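You operate a simulated robot arm through the tools that you are given. There is no shell and no other tool.

Carry out the task below with a simulated robot arm. There is one attempt and no reset: what you move stays moved.

Task
Test the board on the moisture gauge as Ash and sort it.
Fine: over 15 % goes to Seconds, else Dry; moisture dial first; push the moisture holder in, draw it back; switch off.

Only the result counts: the job must be done as asked and must still hold three seconds after the hand-in. Knocking over, shifting, dropping, spilling or breaking anything else fails it.

Robot
A 6-joint arm with a three-finger gripper, fixed in place. Base frame: the origin is at the foot of the arm, x ahead of it, y to its left, z up. Readings come in mm, rad, newtons and seconds.
Its first joint turns from -2.897 to 2.897 rad. Payload 4.89 kg.
The TCP is the grasp point between the finger pads, 30 mm short of the fingertips. In the tool frame z runs along the fingers and y along their closing line. The gripper opens to 164 mm. The gripper's body begins 125 mm behind the TCP.
Orientation is that of the tool frame in the base frame, as [roll, pitch, yaw] about the fixed x, y, z axes, in that order (R = Rz(yaw) Ry(pitch) Rx(roll)). With the fingers straight down and closing along the base's y, the tool's x points along the base's -x, its y along +y and its z along -z.

Tools
- The arm moves only by the tool move_arm. Its argument "deltas" is text: rows parted by semicolons, each of 7 numbers parted by spaces: the shift along the base's x, y, z in mm, then the turn, a rotation vector about the base's x, y, z in rad, then the finger opening in mm, from 0 to 164. In form: dx dy dz wx wy wz gripper; .... A call has 1 to 20 rows; each row is the pose to reach, as a shift and turn from the pose commanded when the call began. Each row takes 0.2 s and may step no farther than 50 mm and 0.15 rad from the row before; otherwise, or with a gripper value out of range, the whole call is refused. Where a pose cannot be reached the arm comes as near as it can. A force on the tool above 90 N (or 10 N above the force at the start of the call, whichever is more), or a blocked arm, ends the call early, and 0.2 s more pass. The fingers move at their own pace (about 108 mm/s each) and stop on an object; they squeeze with about 21 N. The grip force told is the motor's: it shows also when the fingers shut on nothing. Time passes only in rows, and 0.2 s behind the last, so rows that repeat a pose let the fingers close. The reply holds the time, the measured pose of the TCP, the force on the tool along the base axes, the opening and the grip force, in the units named above and with some noise, with the torque about the TCP (base axes, N m) and any sound that the robot's microphone picked up.
- Cameras (640 x 400 px; columns grow to the right, rows downward): "scene" is fixed at [402.4, 499.8, 1308.5]; the picture's right is [0.99, 0.10, 0.00], its down [0.10, -0.94, -0.31] and it looks along [-0.03, 0.31, -0.95] (base axes); focal length 214 px, centre (320, 200). "wrist" rides on the gripper at [76, -2, -152] in the tool frame; the picture's right is [0.02, 1.00, 0.00], its down [-0.88, 0.02, -0.47] and it looks along [-0.47, 0.01, 0.88] (tool axes); focal length 247 px, centre (320, 200). There is no depth. A picture from a camera that has moved, and an enlarged one, comes with that camera's place and axes in the base frame and with its lens.
- get_image(camera): a new picture of that camera. No time passes.
- lift_body(by): slides the trunk up (or, below 0, down) by that many mm; the arm rides with it, the base frame stays. It gives what a move gives, with no picture.
- enlarge(camera, box): a new picture of the part [left, top, right, bottom] of that camera's present view, enlarged. No time passes.
- finish_job(): hands the job in; it is judged then, once.

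Places have to be worked out from the pictures, the camera data and where the tool is seen. Open the gripper and draw the arm clear of the work before you hand the job in, unless the task says otherwise.

The tools are called after "Call:" as a command line: name --argument value ..., lists and objects as JSON in quotes. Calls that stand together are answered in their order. move_arm: Moves the arm, as the interface text tells. Its arguments: {"type":"object","properties":{"deltas":{"type":"string"}},"required":["deltas"]} The other tools are called the same way: lift_body (by) slides the trunk up or down; get_image (camera) takes a picture; enlarge (camera, box) takes an enlarged picture of a part of a camera's view; finish_job () hands the job in.

At the start:

```text
t: 0.0
tcp_pos: [306.9, 438.2, 1154.1]
tool_rot: [-3.141, -0.001, -3.141]
wrist_force: [0.0, -0.3, -0.4]
torque: [0.03, 0.01, 0.02]
width: 164.0
grip_force: 0.1
trunk travel left (down, up): [-125.0, 265.0]
```

scene: 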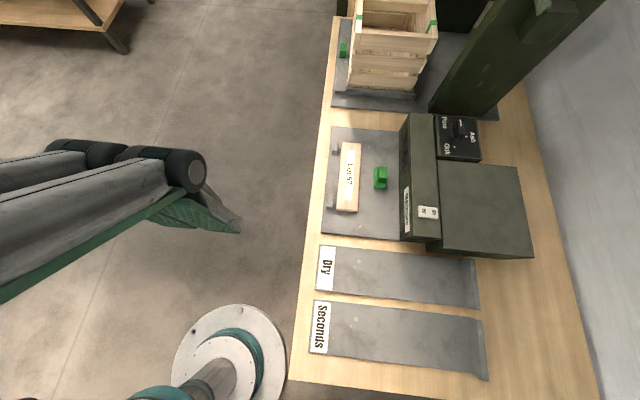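
wrist: 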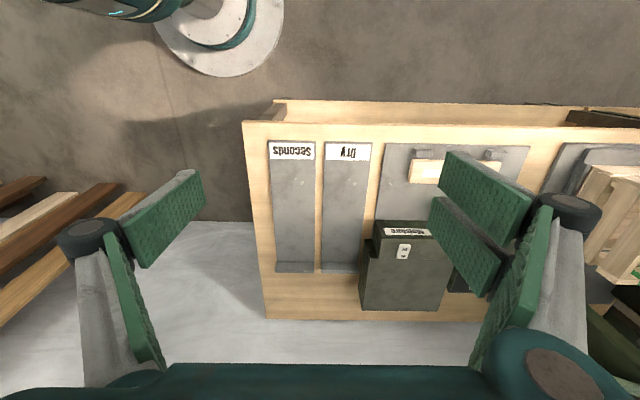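

I start by looking closely at the gauge, the board, and the trays before moving anything.

Call:
enlarge --camera "scene" --box '[310, 100, 550, 260]'

Call:
enlarge --camera "scene" --box '[390, 100, 500, 170]'

Call:
enlarge --camera "scene" --box '[290, 230, 530, 390]'

Call:
enlarge --camera "wrist" --box '[340, 130, 560, 330]'

Call:
enlarge --camera "scene" --box '[310, 0, 550, 130]'

```text
2.50 times, centred on (430, 180) of scene
camera zoom: at [402.4, 499.8, 1308.5], right [0.99, 0.1, 0.0], down [0.1, -0.94, -0.31], along [-0.03, 0.31, -0.95], focal length 536 px, centre (45, 250)
```

zoom: 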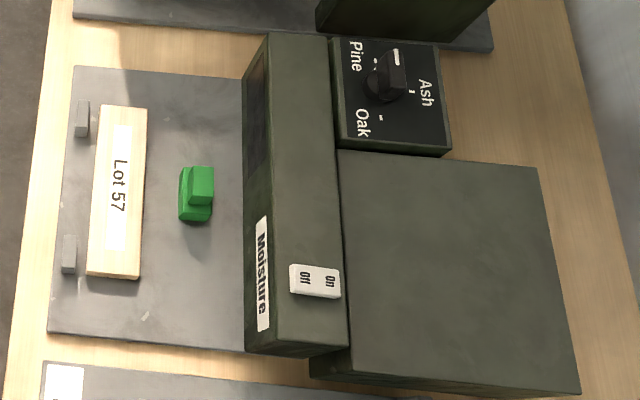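

```text
5.71 times, centred on (445, 135) of scene
camera zoom: at [402.4, 499.8, 1308.5], right [0.99, 0.1, 0.0], down [0.1, -0.94, -0.31], along [-0.03, 0.31, -0.95], focal length 1226 px, centre (-394, 571)
```

zoom: 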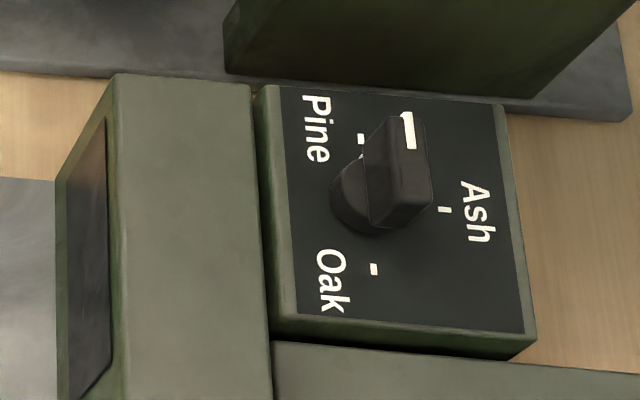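

```text
2.50 times, centred on (410, 310) of scene
camera zoom: at [402.4, 499.8, 1308.5], right [0.99, 0.1, 0.0], down [0.1, -0.94, -0.31], along [-0.03, 0.31, -0.95], focal length 536 px, centre (95, -75)
```

zoom: 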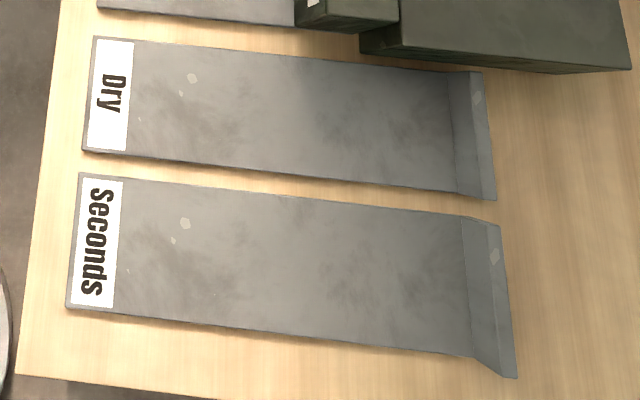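

```text
2.00 times, centred on (450, 230) of wrist
camera zoom: at [232.2, 436.4, 1305.7], right [-0.02, 1.0, 0.0], down [0.88, 0.02, 0.47], along [0.47, 0.01, -0.88], focal length 494 px, centre (60, 140)
```

zoom: 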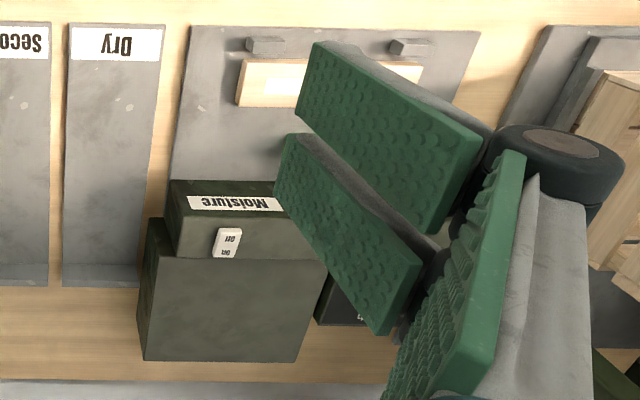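

```text
2.67 times, centred on (430, 65) of scene
camera zoom: at [402.4, 499.8, 1308.5], right [0.99, 0.1, 0.0], down [0.1, -0.94, -0.31], along [-0.03, 0.31, -0.95], focal length 572 px, centre (27, 560)
```

zoom: 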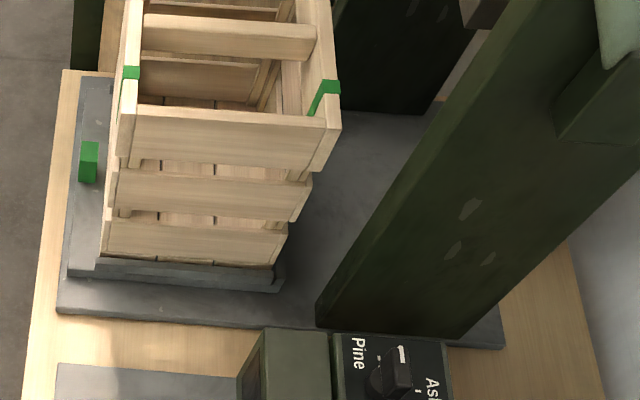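

The table sits at about z=700. The switch is near (657, 667, 790) and the board near (456, 770, 730), with the dial farther back. I'll move the arm high over the area for a better wrist view.

Call:
move_arm --deltas "20 32 0 0 0 0 164; 42 66 0 0 0 0 164; 64 100 0 0 0 0 164; 86 134 0 0 0 0 164; 108 168 0 0 0 0 164; 130 200 0 0 0 0 164; 130 200 0 0 0 0 164"

Call:
get_image --camera "wrist"

Call:
get_image --camera "scene"

```text
t: 1.6
tcp_pos: [437.5, 639.0, 1152.4]
tool_rot: [3.141, 0.0, 3.141]
wrist_force: [0.4, 0.5, -0.1]
torque: [-0.06, 0.07, 0.0]
width: 164.1
grip_force: 0.1
trunk travel left (down, up): [-125.0, 265.0]
```

```text
taken
camera wrist: at [362.4, 637.2, 1305.2], right [-0.02, 1.0, 0.0], down [0.88, 0.02, 0.47], along [0.47, 0.01, -0.88], focal length 247 px, centre (320, 200)
```

wrist: 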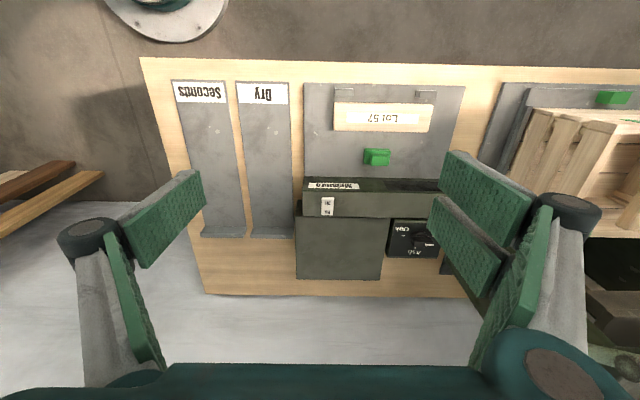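

```text
taken
```

scene: 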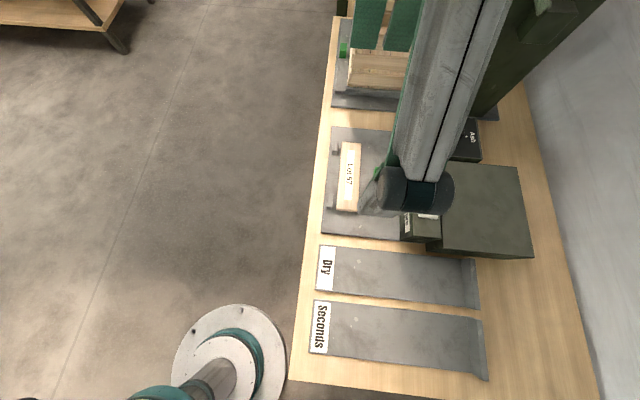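

The wrist camera now sees the gauge; I'll enlarge it to read the display, dial and holder.

Call:
enlarge --camera "wrist" --box '[290, 75, 470, 185]'

Call:
enlarge --camera "wrist" --box '[290, 165, 470, 285]'

Call:
enlarge --camera "wrist" --box '[480, 70, 640, 270]'

```text
3.56 times, centred on (380, 130) of wrist
camera zoom: at [362.4, 637.2, 1305.2], right [-0.02, 1.0, 0.0], down [0.88, 0.02, 0.47], along [0.47, 0.01, -0.88], focal length 878 px, centre (107, 449)
```

zoom: 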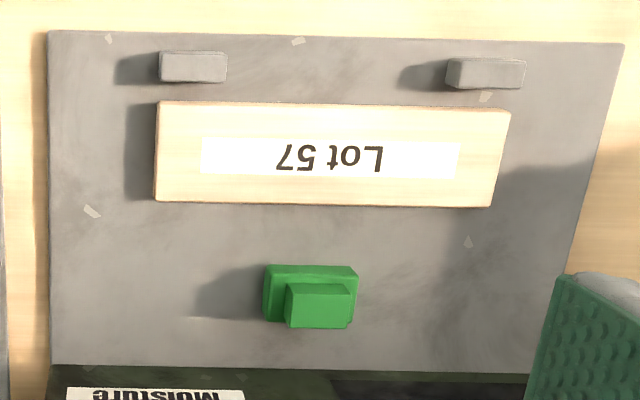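

```text
3.33 times, centred on (380, 225) of wrist
camera zoom: at [362.4, 637.2, 1305.2], right [-0.02, 1.0, 0.0], down [0.88, 0.02, 0.47], along [0.47, 0.01, -0.88], focal length 823 px, centre (120, 117)
```

zoom: 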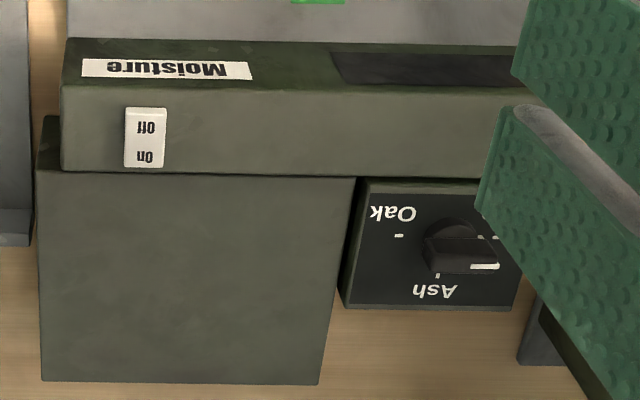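

```text
2.00 times, centred on (560, 170) of wrist
camera zoom: at [362.4, 637.2, 1305.2], right [-0.02, 1.0, 0.0], down [0.88, 0.02, 0.47], along [0.47, 0.01, -0.88], focal length 494 px, centre (-160, 260)
```

zoom: 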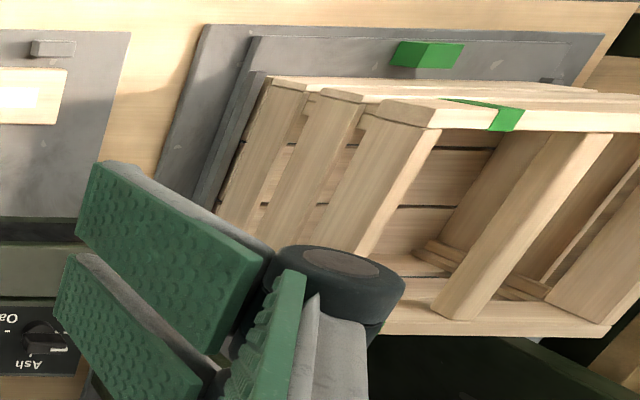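

The layout shows a gray plate with two stubs, the board, and a green grip next to the gauge. I need a lower, more level view to understand the holder, so I'll back off in -x and tilt the tool forward.

Call:
move_arm --deltas "-26 12 -34 0 -0.12 0 164; -52 24 -68 0 -0.24 0 164; -78 36 -102 0 -0.36 0 164; -104 48 -136 0 -0.48 0 164; -130 61 -170 0 -0.6 0 164; -130 61 -200 0 -0.6 0 164; -130 61 -200 0 -0.6 0 164"

Call:
get_image --camera "wrist"

```text
t: 3.4
tcp_pos: [383.3, 648.9, 960.6]
tool_rot: [-3.141, 0.601, 3.025]
wrist_force: [-0.2, 0.6, -0.6]
torque: [-0.11, -0.04, -0.09]
width: 164.3
grip_force: 0.1
trunk travel left (down, up): [-125.0, 265.0]
stopped in row 7: the arm was blocked; the commanded pose is now the measured one
```

```text
taken
camera wrist: at [236.5, 665.7, 1042.2], right [0.1, 0.99, -0.01], down [0.46, -0.04, 0.89], along [0.88, -0.1, -0.46], focal length 247 px, centre (320, 200)
```

wrist: 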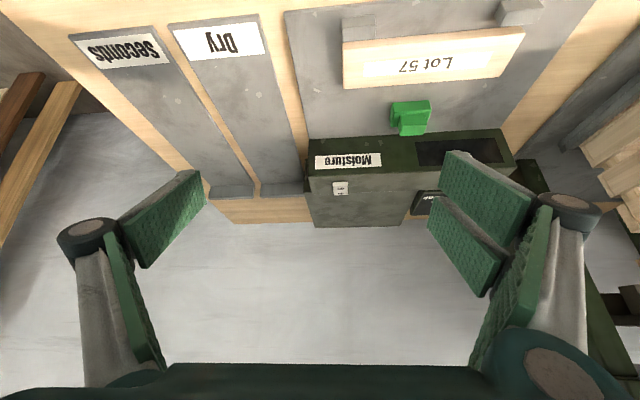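

The image is upside down (its down direction is +z) but useful. Let me enlarge the holder and gauge front.

Call:
enlarge --camera "wrist" --box '[280, 0, 560, 180]'

Call:
enlarge --camera "wrist" --box '[370, 80, 530, 200]'

```text
2.22 times, centred on (420, 90) of wrist
camera zoom: at [236.5, 665.7, 1042.2], right [0.1, 0.99, -0.01], down [0.46, -0.04, 0.89], along [0.88, -0.1, -0.46], focal length 549 px, centre (98, 444)
```

zoom: 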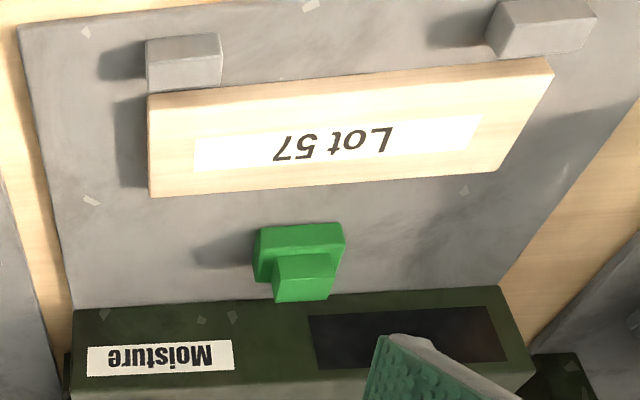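

```text
3.33 times, centred on (450, 140) of wrist
camera zoom: at [236.5, 665.7, 1042.2], right [0.1, 0.99, -0.01], down [0.46, -0.04, 0.89], along [0.88, -0.1, -0.46], focal length 823 px, centre (-113, 400)
```

zoom: 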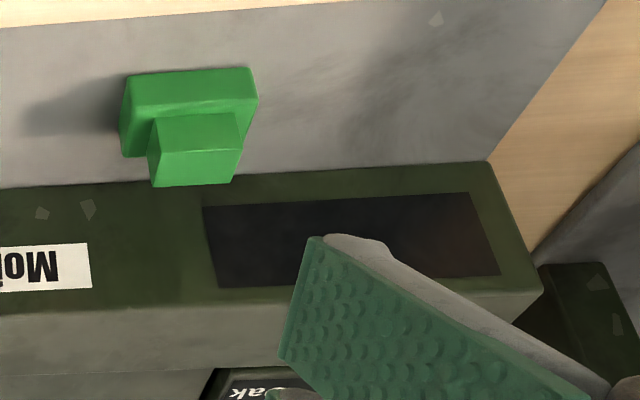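

The board lies at about x 430–489, y 670–892, top z≈722, and the green grip is near (545, 780, 752). The dial, near (742, 904, 799), is far out, so I'll yaw the tilted tool toward it and check my reach from a safe height.

Call:
move_arm --deltas "20 5 10 0 0 0.13 164; 45 12 20 0 0 0.26 164; 70 20 30 0 0 0.39 164; 95 28 40 0 0 0.52 164; 120 36 40 0 0 0.65 164; 137 46 40 0 0 0.78 164; 137 51 40 0 0 0.9 164; 137 51 40 0 0 0.9 164"

Call:
get_image --camera "wrist"

```text
t: 5.2
tcp_pos: [515.3, 704.5, 1001.1]
tool_rot: [3.141, 0.6, -2.35]
wrist_force: [0.3, 0.1, 0.6]
torque: [-0.01, 0.0, -0.01]
width: 164.0
grip_force: 0.1
trunk travel left (down, up): [-125.0, 265.0]
```

```text
taken
camera wrist: at [412.8, 597.5, 1082.2], right [-0.72, 0.69, -0.01], down [0.31, 0.34, 0.89], along [0.62, 0.64, -0.46], focal length 247 px, centre (320, 200)
```

wrist: 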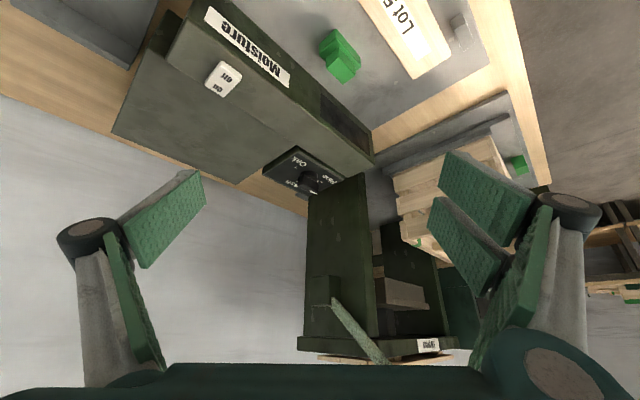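

Now the switch, dial, grip and display are all visible; I'll zoom on each.

Call:
enlarge --camera "wrist" --box '[250, 130, 370, 220]'

Call:
enlarge --camera "wrist" --box '[140, 0, 400, 160]'

Call:
enlarge --camera "wrist" --box '[280, 160, 520, 370]'

```text
4.44 times, centred on (310, 175) of wrist
camera zoom: at [412.8, 597.5, 1082.2], right [-0.72, 0.69, -0.01], down [0.31, 0.34, 0.89], along [0.62, 0.64, -0.46], focal length 1098 px, centre (364, 311)
```

zoom: 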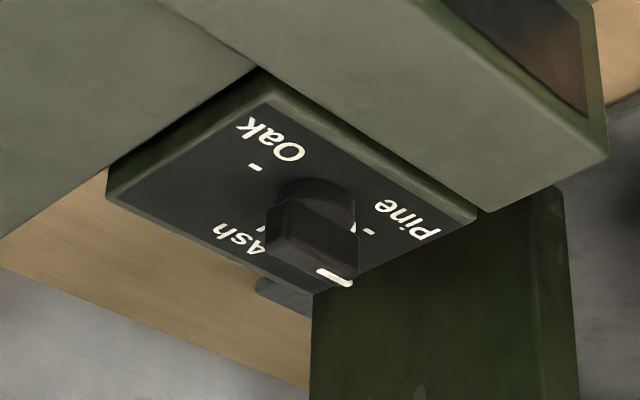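

```text
2.46 times, centred on (270, 80) of wrist
camera zoom: at [412.8, 597.5, 1082.2], right [-0.72, 0.69, -0.01], down [0.31, 0.34, 0.89], along [0.62, 0.64, -0.46], focal length 608 px, centre (443, 495)
```

zoom: 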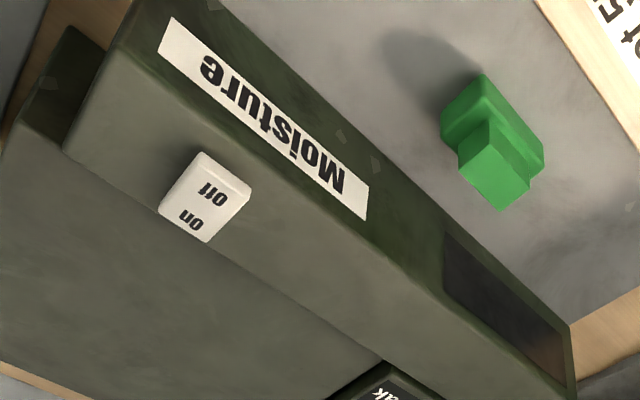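

```text
1.90 times, centred on (400, 265) of wrist
camera zoom: at [412.8, 597.5, 1082.2], right [-0.72, 0.69, -0.01], down [0.31, 0.34, 0.89], along [0.62, 0.64, -0.46], focal length 470 px, centre (168, 76)
```

zoom: 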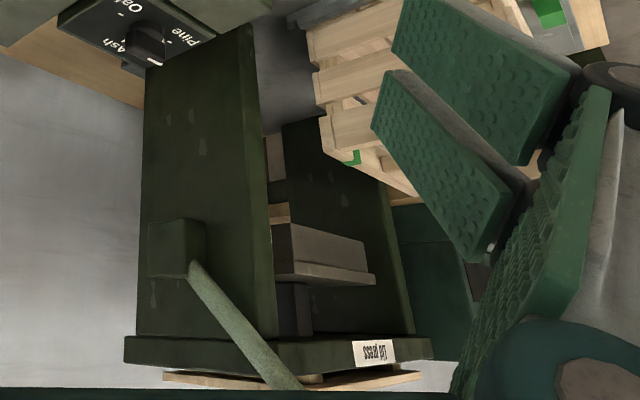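

The dial points at Pine (+y); its centre is about (732, 889), the face at z≈800, and Ash lies on the +x side. I'll test reach toward the dial from a safe height with more outward tilt.

Call:
move_arm --deltas "31 24 -10 0.06 -0.06 0 164; 62 48 -25 0.12 -0.12 0 164; 93 73 -40 0.18 -0.18 0 164; 124 97 -60 0.24 -0.24 0 164; 155 121 -80 0.284 -0.282 0 164; 185 145 -100 0.284 -0.282 0 164; 185 145 -100 0.284 -0.282 0 164"

Call:
get_image --camera "wrist"

Call:
get_image --camera "scene"

```text
t: 6.8
tcp_pos: [701.4, 848.7, 899.3]
tool_rot: [-3.139, 1.0, -2.352]
wrist_force: [-0.6, 0.6, -0.6]
torque: [-0.03, 0.01, 0.0]
width: 164.0
grip_force: 0.0
trunk travel left (down, up): [-125.0, 265.0]
```

```text
taken
camera wrist: at [583.3, 727.7, 917.1], right [-0.72, 0.7, -0.02], down [0.04, 0.07, 1.0], along [0.69, 0.72, -0.08], focal length 247 px, centre (320, 200)
```

wrist: 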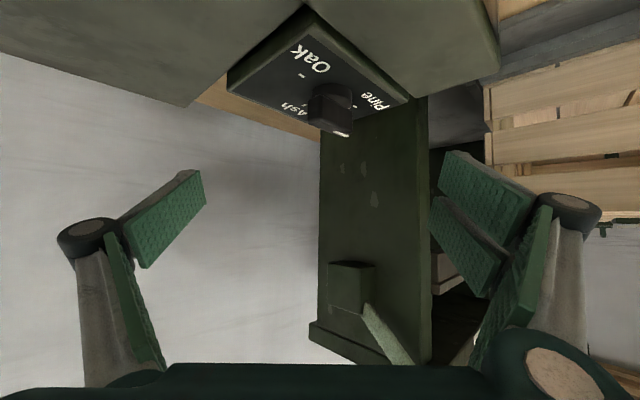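

```text
taken
```

scene: 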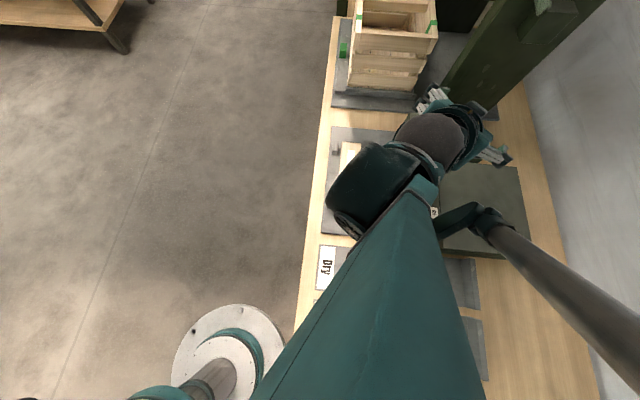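

Reach at 1.1 m works with this tilt. I'll test, at safe height above the knob, whether I can sweep the tool's yaw toward φ≈0.1 so that a grip on the knob's bar can be turned to Ash.

Call:
move_arm --deltas "15 20 0 0 0 0 90; 30 39 0 0 0 0 70; 30 39 0 0 0 -0.14 70; 30 39 0 0 0 -0.28 70; 30 39 0 0 0 -0.42 70; 30 39 0 0 0 -0.56 70; 30 39 0 0 0 -0.69 70; 30 39 0 0 0 -0.69 70"

Call:
get_image --camera "wrist"

Call:
get_image --camera "scene"

```text
t: 8.6
tcp_pos: [730.0, 888.8, 899.9]
tool_rot: [3.141, 1.001, -3.041]
wrist_force: [0.0, -0.2, 0.0]
torque: [0.01, 0.04, 0.02]
width: 69.8
grip_force: 0.1
trunk travel left (down, up): [-125.0, 265.0]
```

```text
taken
camera wrist: at [562.3, 870.2, 917.0], right [-0.11, 0.99, -0.02], down [0.07, 0.03, 1.0], along [0.99, 0.11, -0.08], focal length 247 px, centre (320, 200)
```

wrist: 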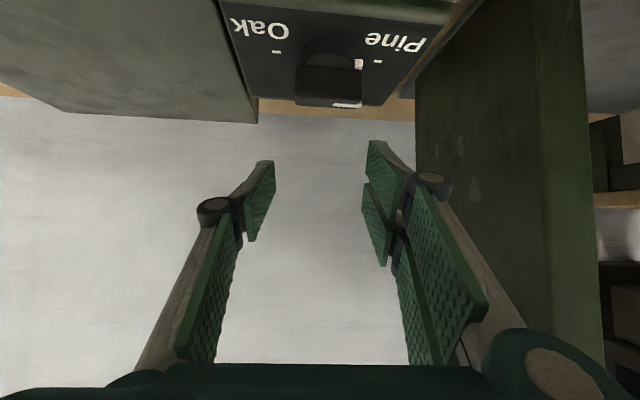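

```text
taken
```

scene: 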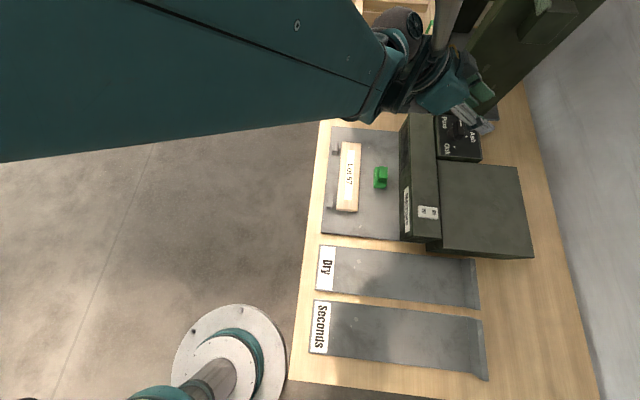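

The arm can hold yaw near 0.1 right over the knob. Now I'll zoom in to measure the knob precisely from here.

Call:
enlarge --camera "wrist" --box '[220, 0, 460, 130]'

Call:
enlarge --camera "scene" --box '[400, 80, 520, 170]'

```text
2.67 times, centred on (340, 65) of wrist
camera zoom: at [562.3, 870.2, 917.0], right [-0.11, 0.99, -0.02], down [0.07, 0.03, 1.0], along [0.99, 0.11, -0.08], focal length 659 px, centre (267, 560)
```

zoom: 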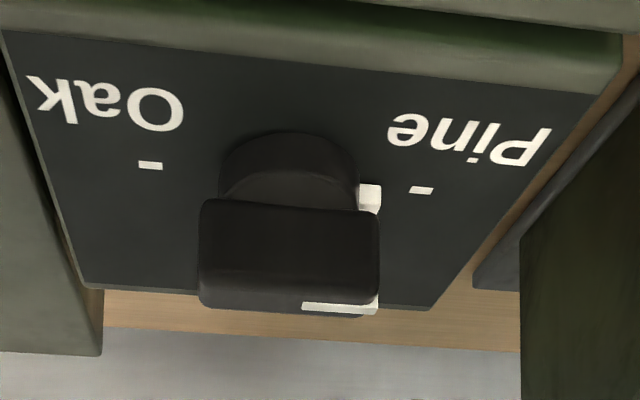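

```text
4.44 times, centred on (460, 125) of scene
camera zoom: at [402.4, 499.8, 1308.5], right [0.99, 0.1, 0.0], down [0.1, -0.94, -0.31], along [-0.03, 0.31, -0.95], focal length 953 px, centre (-302, 533)
```

zoom: 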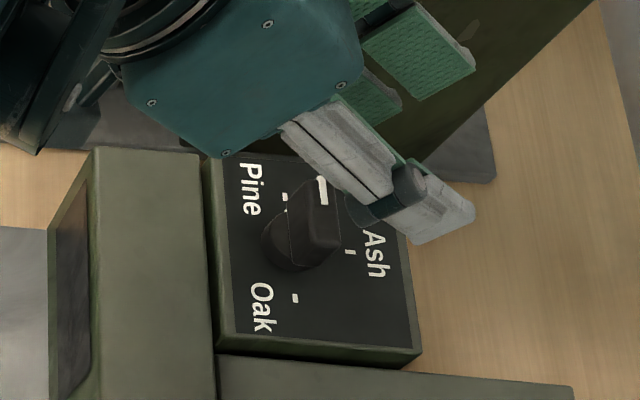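

The knob centre is about (731, 891), the bar roughly 45×20 mm with its top at z≈832. I'll yaw to φ≈1.22 above it, then lower with the fingers straddling the bar.

Call:
move_arm --deltas "0 1 0 0 0 0.14 70; 0 1 0 0 0 0.28 70; 0 1 0 0 0 0.42 70; 0 1 0 0 0 0.56 70; 0 2 0 0 0 0.70 70; 0 2 0 0 0 0.84 70; 1 2 0 0 0 0.98 70; 1 2 0 0 0 1.12 70; 1 2 0 0 0 1.12 70; 1 2 0 0 0 1.12 70"

Call:
get_image --camera "wrist"

Call:
get_image --camera "scene"

```text
t: 10.8
tcp_pos: [731.2, 890.2, 900.4]
tool_rot: [-3.14, 1.002, -1.919]
wrist_force: [-0.3, -0.8, 0.1]
torque: [0.01, 0.01, 0.02]
width: 70.2
grip_force: 0.1
trunk travel left (down, up): [-125.0, 265.0]
```

```text
taken
camera wrist: at [676.1, 731.1, 917.1], right [-0.94, 0.33, -0.02], down [0.01, 0.08, 1.0], along [0.33, 0.94, -0.08], focal length 247 px, centre (320, 200)
```

wrist: 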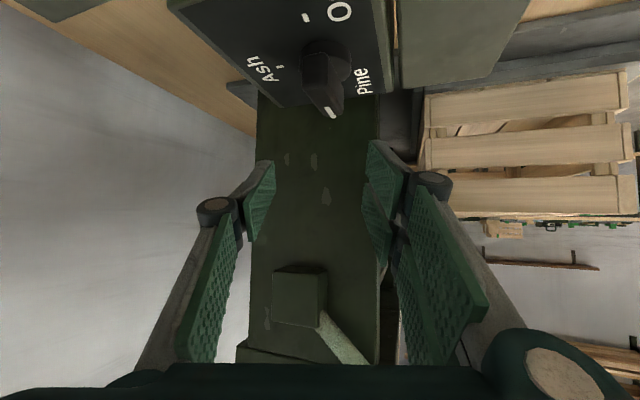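

```text
taken
```

scene: 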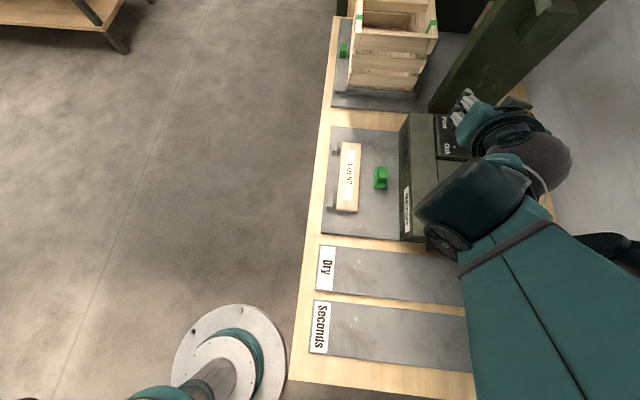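

Aligned over the knob. I'll lower to z≈836 with the fingers straddling the bar, without gripping yet.

Call:
move_arm --deltas "0 0.5 -20 0 0 0 70; 0 0.5 -40 0 0 0 70; 0 0.5 -55 0 0 0 70; 0 0.5 -64 0 0 0 70; 0 0.5 -64 0 0 0 70"

Call:
get_image --camera "wrist"

```text
t: 12.0
tcp_pos: [731.1, 891.5, 839.1]
tool_rot: [-3.14, 1.004, -1.921]
wrist_force: [9.7, 19.7, 47.9]
torque: [1.81, 1.27, -0.72]
width: 69.8
grip_force: 0.2
trunk travel left (down, up): [-125.0, 265.0]
```

```text
taken
camera wrist: at [675.6, 732.3, 856.5], right [-0.94, 0.33, -0.02], down [0.01, 0.07, 1.0], along [0.33, 0.94, -0.07], focal length 247 px, centre (320, 200)
```

wrist: 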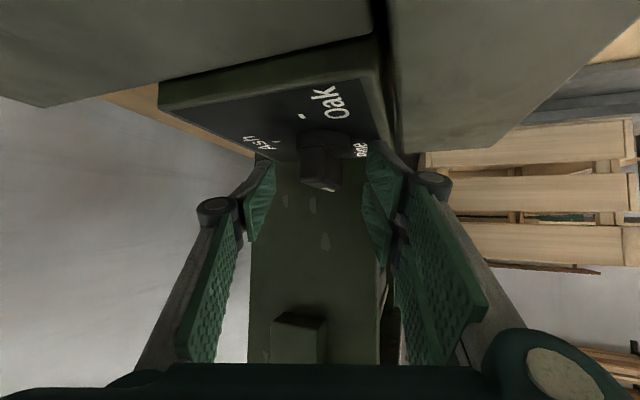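

The reading shows ~48 N upward: the tool's +y finger is broader than the other (its lower corner reaches about 27 mm), so its tip touched the dial face. I'll raise about 11 mm to clear it and check the force.

Call:
move_arm --deltas "0 0 6 0 0 0 70; 0 0 12 0 0 0 70; 0 0 12 0 0 0 70"

Call:
enlarge --camera "wrist" --box '[180, 60, 440, 260]'

Call:
enlarge --camera "scene" --box '[400, 80, 520, 170]'

```text
t: 12.8
tcp_pos: [732.2, 890.7, 848.6]
tool_rot: [-3.14, 0.999, -1.92]
wrist_force: [0.2, -0.4, 0.5]
torque: [0.02, 0.0, -0.02]
width: 70.2
grip_force: 0.1
trunk travel left (down, up): [-125.0, 265.0]
```

```text
2.00 times, centred on (310, 160) of wrist
camera zoom: at [676.2, 731.6, 865.0], right [-0.94, 0.33, -0.02], down [0.01, 0.08, 1.0], along [0.33, 0.94, -0.08], focal length 494 px, centre (340, 280)
```

zoom: 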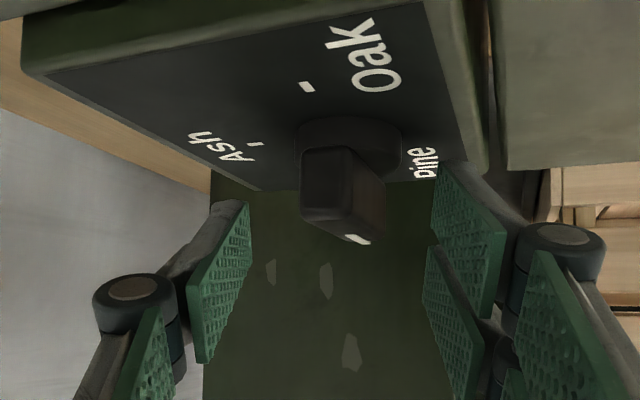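

```text
4.44 times, centred on (460, 125) of scene
camera zoom: at [402.4, 499.8, 1308.5], right [0.99, 0.1, 0.0], down [0.1, -0.94, -0.31], along [-0.03, 0.31, -0.95], focal length 953 px, centre (-302, 533)
```

zoom: 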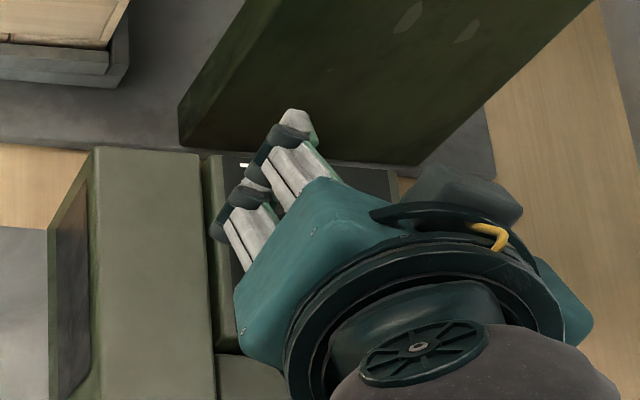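

The two-prong and one-prong fingers straddle the bar well. Now I'll close to grip the bar.

Call:
move_arm --deltas "0 0 -1 0 0 0 40; 0 0 -1 0 0 0 15; 0 0 -1 0 0 0 15; 0 0 -1 0 0 0 15"

Call:
enlarge --camera "wrist" --box '[180, 60, 440, 260]'

```text
t: 13.8
tcp_pos: [727.2, 893.9, 847.4]
tool_rot: [3.138, 1.001, -1.918]
wrist_force: [-52.9, 23.0, -4.4]
torque: [0.9, 2.13, 0.02]
width: 27.9
grip_force: 45.1
trunk travel left (down, up): [-125.0, 265.0]
```

```text
2.00 times, centred on (310, 160) of wrist
camera zoom: at [672.1, 734.2, 864.6], right [-0.94, 0.33, -0.02], down [0.01, 0.08, 1.0], along [0.33, 0.94, -0.08], focal length 494 px, centre (340, 280)
```

zoom: 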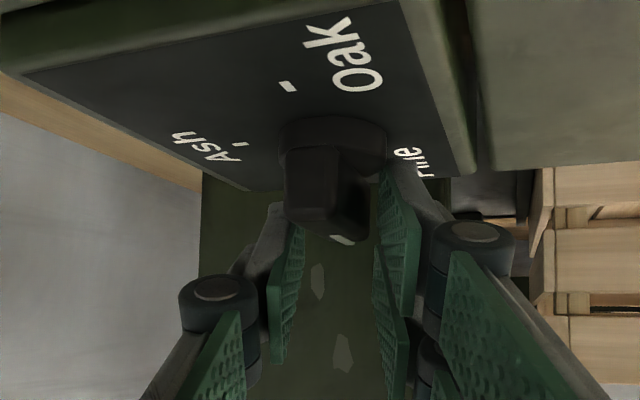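

Width stopped at 27.9 with the lower prong pressing the knob's round base (sideways force, no turn). I'll open, rise about 9 mm so the prongs meet only the bar, and re-check.

Call:
move_arm --deltas "0 0 0 0 0 0 50; 0 0 0 0 0 0 50; 0 0 5 0 0 0 50; 0 0 10 0 0 0 50; 0 0 10 0 0 0 50"

Call:
enlarge --camera "wrist" --box '[180, 60, 440, 260]'

```text
t: 15.0
tcp_pos: [731.5, 890.3, 856.8]
tool_rot: [3.141, 1.0, -1.918]
wrist_force: [0.2, 0.0, -0.4]
torque: [0.0, 0.01, 0.0]
width: 49.9
grip_force: 0.0
trunk travel left (down, up): [-125.0, 265.0]
```

```text
2.00 times, centred on (310, 160) of wrist
camera zoom: at [675.6, 731.7, 874.1], right [-0.94, 0.33, -0.02], down [0.01, 0.08, 1.0], along [0.33, 0.94, -0.08], focal length 494 px, centre (340, 280)
```

zoom: 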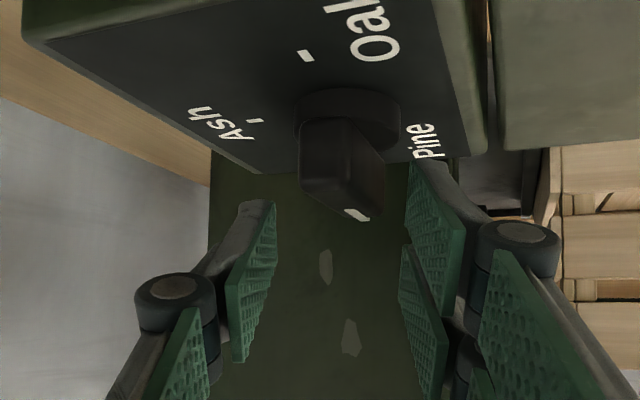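

The prongs now clear the round base. I'll shift so the two-prong finger sits against the bar's -x face and sweep the yaw partway, pushing the pointer from Pine toward Ash.

Call:
move_arm --deltas "3 -1 0 0 0 0 40; 7 -2 0 0 0 0 40; 7 -2 0 0 0 0 40; 6.6 -2.9 0 0 0 -0.122 40; 6.1 -3.8 0 0 0 -0.242 40; 5.6 -4.5 0 0 0 -0.362 40; 4.9 -5.2 0 0 0 -0.482 40; 4.1 -5.8 0 0 0 -0.602 40"

Call:
get_image --camera "wrist"

Call:
enlarge --camera "scene" --box '[400, 80, 520, 170]'

```text
t: 16.8
tcp_pos: [736.5, 885.2, 857.7]
tool_rot: [-3.14, 1.003, -2.524]
wrist_force: [1.5, 0.8, -1.4]
torque: [0.1, 0.07, 0.1]
width: 40.5
grip_force: 0.4
trunk travel left (down, up): [-125.0, 265.0]
```

```text
taken
camera wrist: at [599.7, 786.2, 874.2], right [-0.59, 0.81, -0.02], down [0.05, 0.06, 1.0], along [0.81, 0.58, -0.08], focal length 247 px, centre (320, 200)
```

wrist: 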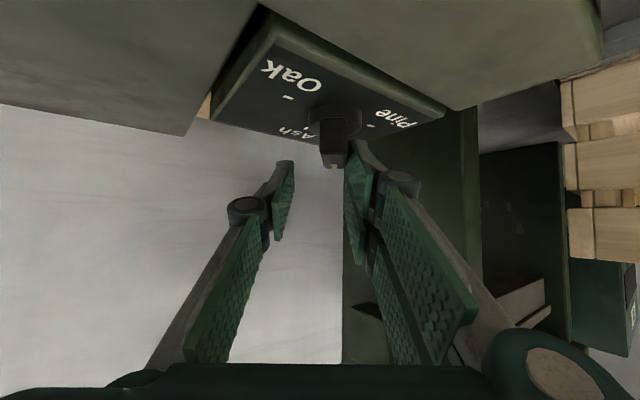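

```text
4.44 times, centred on (460, 125) of scene
camera zoom: at [402.4, 499.8, 1308.5], right [0.99, 0.1, 0.0], down [0.1, -0.94, -0.31], along [-0.03, 0.31, -0.95], focal length 953 px, centre (-302, 533)
```

zoom: 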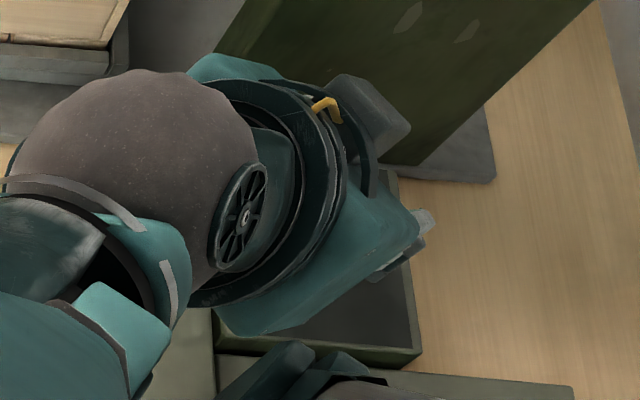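

The knob is turning with low force. I'll continue the sweep to slightly past φ=0 to bring the pointer to Ash.

Call:
move_arm --deltas "-0.8 -0.5 0 0 0 -0.12 40; -1.6 -0.9 0 0 0 -0.24 40; -2.5 -1.2 0 0 0 -0.36 40; -3.5 -1.4 0 0 0 -0.48 40; -4.4 -1.5 0 0 0 -0.60 40; -5.2 -1.5 0 0 0 -0.66 40; -5.2 -1.5 0 0 0 -0.66 40"

Call:
get_image --camera "wrist"

Call:
enlarge --camera "wrist" --box '[200, 60, 460, 240]'

Call:
enlarge --camera "scene" --box '[400, 80, 520, 170]'

```text
t: 18.4
tcp_pos: [729.8, 883.3, 857.2]
tool_rot: [-3.14, 0.999, 3.098]
wrist_force: [0.5, -0.3, 0.7]
torque: [-0.02, -0.01, 0.01]
width: 39.8
grip_force: 0.0
trunk travel left (down, up): [-125.0, 265.0]
```

```text
taken
camera wrist: at [561.8, 889.7, 874.6], right [0.03, 1.0, -0.02], down [0.08, 0.02, 1.0], along [1.0, -0.03, -0.08], focal length 247 px, centre (320, 200)
```

wrist: 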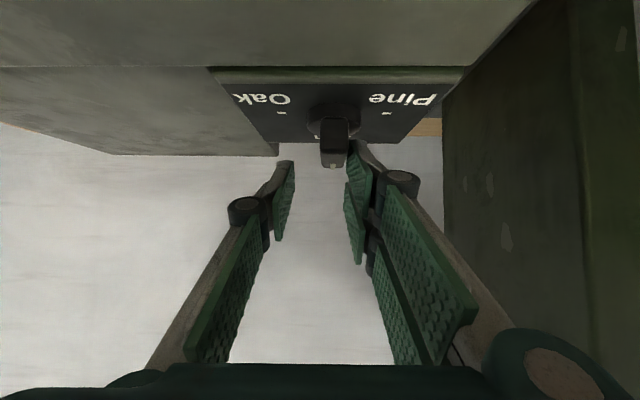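

```text
2.22 times, centred on (330, 150) of wrist
camera zoom: at [561.8, 889.7, 874.6], right [0.03, 1.0, -0.02], down [0.08, 0.02, 1.0], along [1.0, -0.03, -0.08], focal length 549 px, centre (298, 311)
```

zoom: 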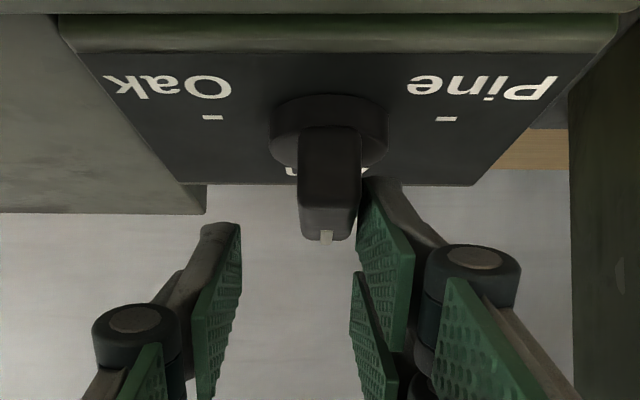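

```text
4.44 times, centred on (460, 125) of scene
camera zoom: at [402.4, 499.8, 1308.5], right [0.99, 0.1, 0.0], down [0.1, -0.94, -0.31], along [-0.03, 0.31, -0.95], focal length 953 px, centre (-302, 533)
```

zoom: 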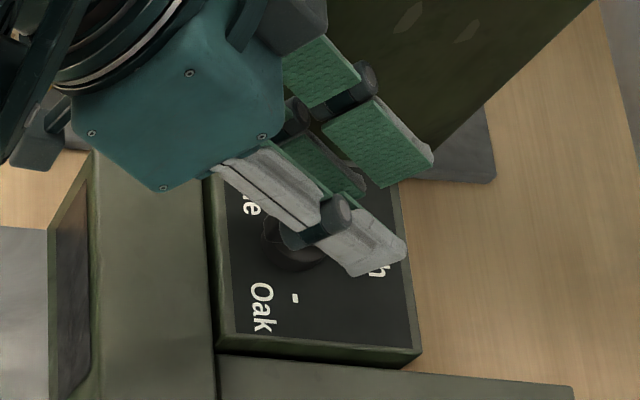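

The pointer looks aligned along +x (Ash). I'll lift straight up clear of the knob and check.

Call:
move_arm --deltas "0 1 20 0 0 0 40; 0 1 50 0 0 0 40; 0 1 90 0 0 0 40; 0 1 130 0 0 0 40; 0 1 130 0 0 0 40"

Call:
get_image --camera "wrist"

Call:
enlarge --camera "scene" --box '[400, 80, 520, 170]'

```text
t: 19.6
tcp_pos: [732.9, 884.0, 988.0]
tool_rot: [-3.141, 1.001, 3.099]
wrist_force: [-0.4, 1.1, 1.9]
torque: [-0.02, 0.02, 0.0]
width: 39.9
grip_force: 0.0
trunk travel left (down, up): [-125.0, 265.0]
```

```text
taken
camera wrist: at [564.3, 890.1, 1005.2], right [0.03, 1.0, -0.02], down [0.08, 0.02, 1.0], along [1.0, -0.03, -0.08], focal length 247 px, centre (320, 200)
```

wrist: 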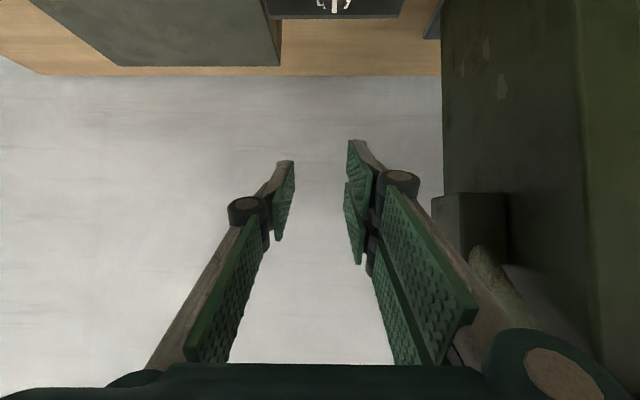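

```text
4.44 times, centred on (460, 125) of scene
camera zoom: at [402.4, 499.8, 1308.5], right [0.99, 0.1, 0.0], down [0.1, -0.94, -0.31], along [-0.03, 0.31, -0.95], focal length 953 px, centre (-302, 533)
```

zoom: 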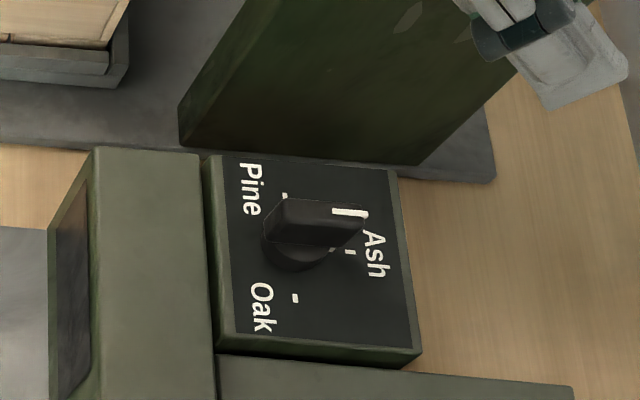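

The pointer now shows Ash. Let me zoom in more to verify its alignment.

Call:
enlarge --camera "scene" --box '[435, 110, 485, 145]'

Call:
enlarge --camera "scene" --box '[400, 190, 450, 225]'

```text
11.43 times, centred on (460, 128) of scene
camera zoom: at [402.4, 499.8, 1308.5], right [0.99, 0.1, 0.0], down [0.1, -0.94, -0.31], along [-0.03, 0.31, -0.95], focal length 2451 px, centre (-1280, 1029)
```

zoom: 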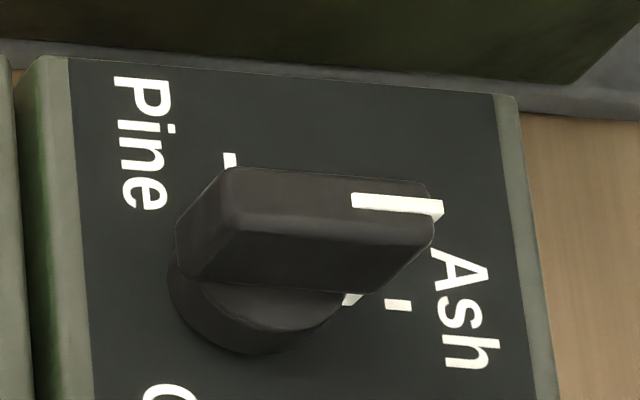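

```text
11.43 times, centred on (425, 208) of scene
camera zoom: at [402.4, 499.8, 1308.5], right [0.99, 0.1, 0.0], down [0.1, -0.94, -0.31], along [-0.03, 0.31, -0.95], focal length 2451 px, centre (-880, 114)
```

zoom: 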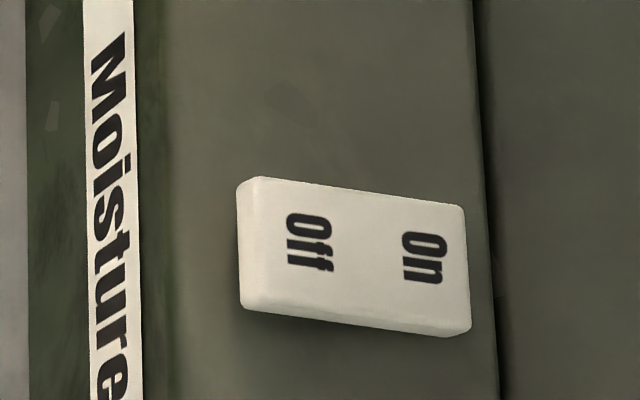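

The dial is well aligned with Ash. Before switching on, I want a close look at the holder and gauge front, so I'll move back over the open area, staying high.

Call:
move_arm --deltas "-40 -25 0 0 0 0.13 100; -80 -50 0 0 0 0.26 164; -120 -75 0 0 0 0.39 164; -160 -100 0 0 0 0.52 164; -200 -125 0 0 0 0.65 164; -235 -150 0 0 0 0.78 164; -249 -160 0 0 0 0.91 164; -249 -160 0 0 0 0.91 164"

Call:
move_arm --deltas "0 0 -40 -0.075 0.065 0 164; 0 0 -80 -0.153 0.129 0 164; 0 0 -120 -0.153 0.129 0 164; 0 0 -155 -0.153 0.129 0 164; 0 0 -155 -0.153 0.129 0 164"

Call:
get_image --camera "wrist"

```text
t: 21.4
tcp_pos: [482.8, 728.8, 984.1]
tool_rot: [-3.141, 0.999, -2.274]
wrist_force: [1.1, 1.2, -0.3]
torque: [-0.01, -0.01, 0.0]
width: 164.0
grip_force: 0.0
trunk travel left (down, up): [-125.0, 265.0]
```

```text
t: 22.6
tcp_pos: [480.7, 723.2, 830.5]
tool_rot: [-3.14, 0.801, -2.273]
wrist_force: [0.2, 0.4, 0.7]
torque: [0.01, -0.01, 0.01]
width: 164.0
grip_force: 0.1
trunk travel left (down, up): [-125.0, 265.0]
```

```text
taken
camera wrist: at [378.2, 599.2, 881.2], right [-0.77, 0.63, -0.02], down [0.16, 0.22, 0.96], along [0.61, 0.74, -0.27], focal length 247 px, centre (320, 200)
```

wrist: 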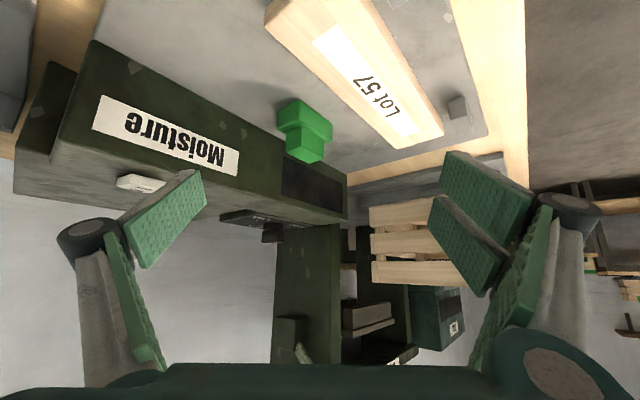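

Call:
enlarge --camera "wrist" --box '[220, 40, 500, 220]'

Call:
enlarge --camera "wrist" --box '[0, 20, 260, 220]'

```text
2.22 times, centred on (360, 130) of wrist
camera zoom: at [378.2, 599.2, 881.2], right [-0.77, 0.63, -0.02], down [0.16, 0.22, 0.96], along [0.61, 0.74, -0.27], focal length 549 px, centre (231, 356)
```

zoom: 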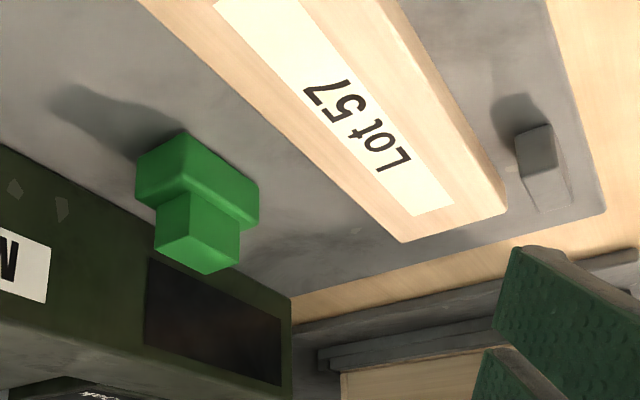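

```text
2.00 times, centred on (130, 120) of wrist
camera zoom: at [378.2, 599.2, 881.2], right [-0.77, 0.63, -0.02], down [0.16, 0.22, 0.96], along [0.61, 0.74, -0.27], focal length 494 px, centre (700, 360)
```

zoom: 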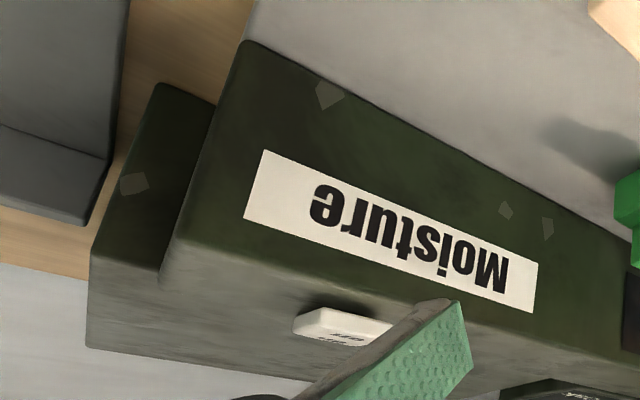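

The gauge front is solid down to the plate, and the green grip sits centred on the board opposite the two stubs, so it acts as a clamp or slide. Next comes switching on: I'll raise, then turn the tool vertical with its closing line along x.

Call:
move_arm --deltas "0 0 45 0 0 0.1 100; 0 0 90 0 0 0.24 60; 0 0 130 0 0 0.38 20; 20 -10 150 0 0 0.52 0; 40 -20 160 0 0 0.66 0; 50 -30 160 0 0 0.703 0; 50 -30 160 0 0 0.703 0"

Call:
move_arm --deltas "30 -5 0 -0.13 0 0 0; 60 -10 0 -0.26 0 0 0; 90 -15 0 -0.39 0 0 0; 120 -20 0 -0.52 0 0 0; 145 -25 0 -0.65 0 0 0; 145 -30 0 -0.8 0 0 0; 145 -30 0 -0.8 0 0 0"

Call:
get_image --camera "wrist"

Call:
get_image --camera "scene"

```text
t: 24.2
tcp_pos: [532.2, 696.2, 994.6]
tool_rot: [3.142, 0.801, -1.568]
wrist_force: [0.3, 0.2, 0.1]
torque: [-0.05, -0.02, 0.01]
width: 0.2
grip_force: 20.5
trunk travel left (down, up): [-125.0, 265.0]
```

```text
t: 25.8
tcp_pos: [677.1, 664.1, 993.6]
tool_rot: [-3.141, -0.003, -1.57]
wrist_force: [-0.6, -0.1, -0.2]
torque: [-0.04, 0.05, 0.0]
width: 0.2
grip_force: 20.7
trunk travel left (down, up): [-125.0, 265.0]
```

```text
taken
camera wrist: at [679.4, 589.6, 1145.7], right [-1.0, -0.02, 0.0], down [-0.02, 0.88, 0.47], along [-0.01, 0.47, -0.88], focal length 247 px, centre (320, 200)
```

wrist: 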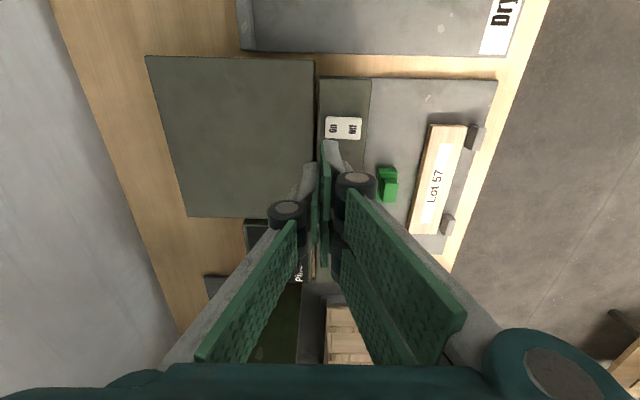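

```text
taken
```

scene: 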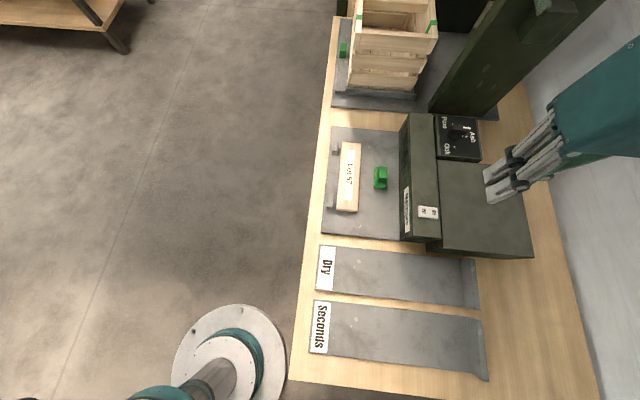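

A good top view here. I'll zoom in on the switch and holder.

Call:
enlarge --camera "wrist" --box '[300, 60, 520, 260]'

Call:
enlarge --camera "wrist" --box '[310, 95, 380, 160]'

```text
2.00 times, centred on (410, 160) of wrist
camera zoom: at [679.4, 589.6, 1145.7], right [-1.0, -0.02, 0.0], down [-0.02, 0.88, 0.47], along [-0.01, 0.47, -0.88], focal length 494 px, centre (140, 280)
```

zoom: 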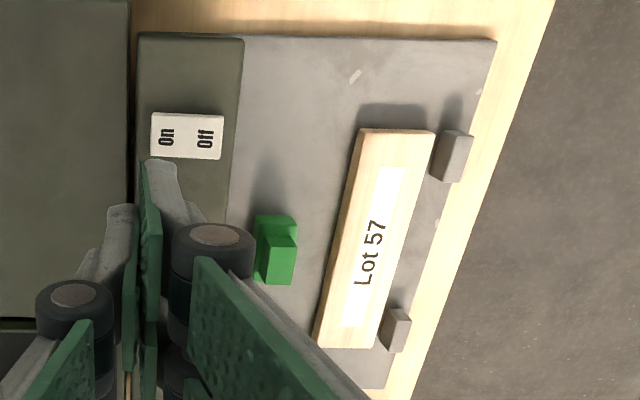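

```text
6.15 times, centred on (345, 128) of wrist
camera zoom: at [679.4, 589.6, 1145.7], right [-1.0, -0.02, 0.0], down [-0.02, 0.88, 0.47], along [-0.01, 0.47, -0.88], focal length 1520 px, centre (166, 646)
```

zoom: 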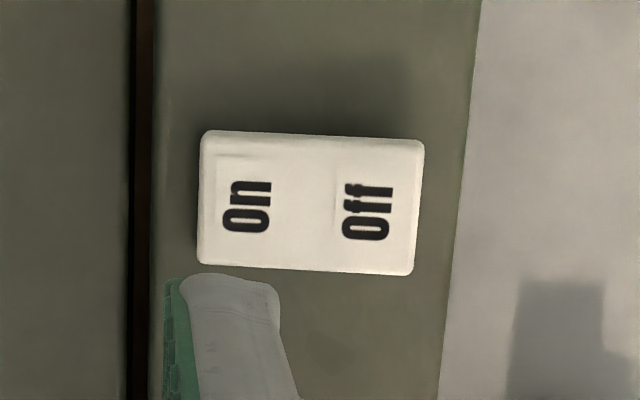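

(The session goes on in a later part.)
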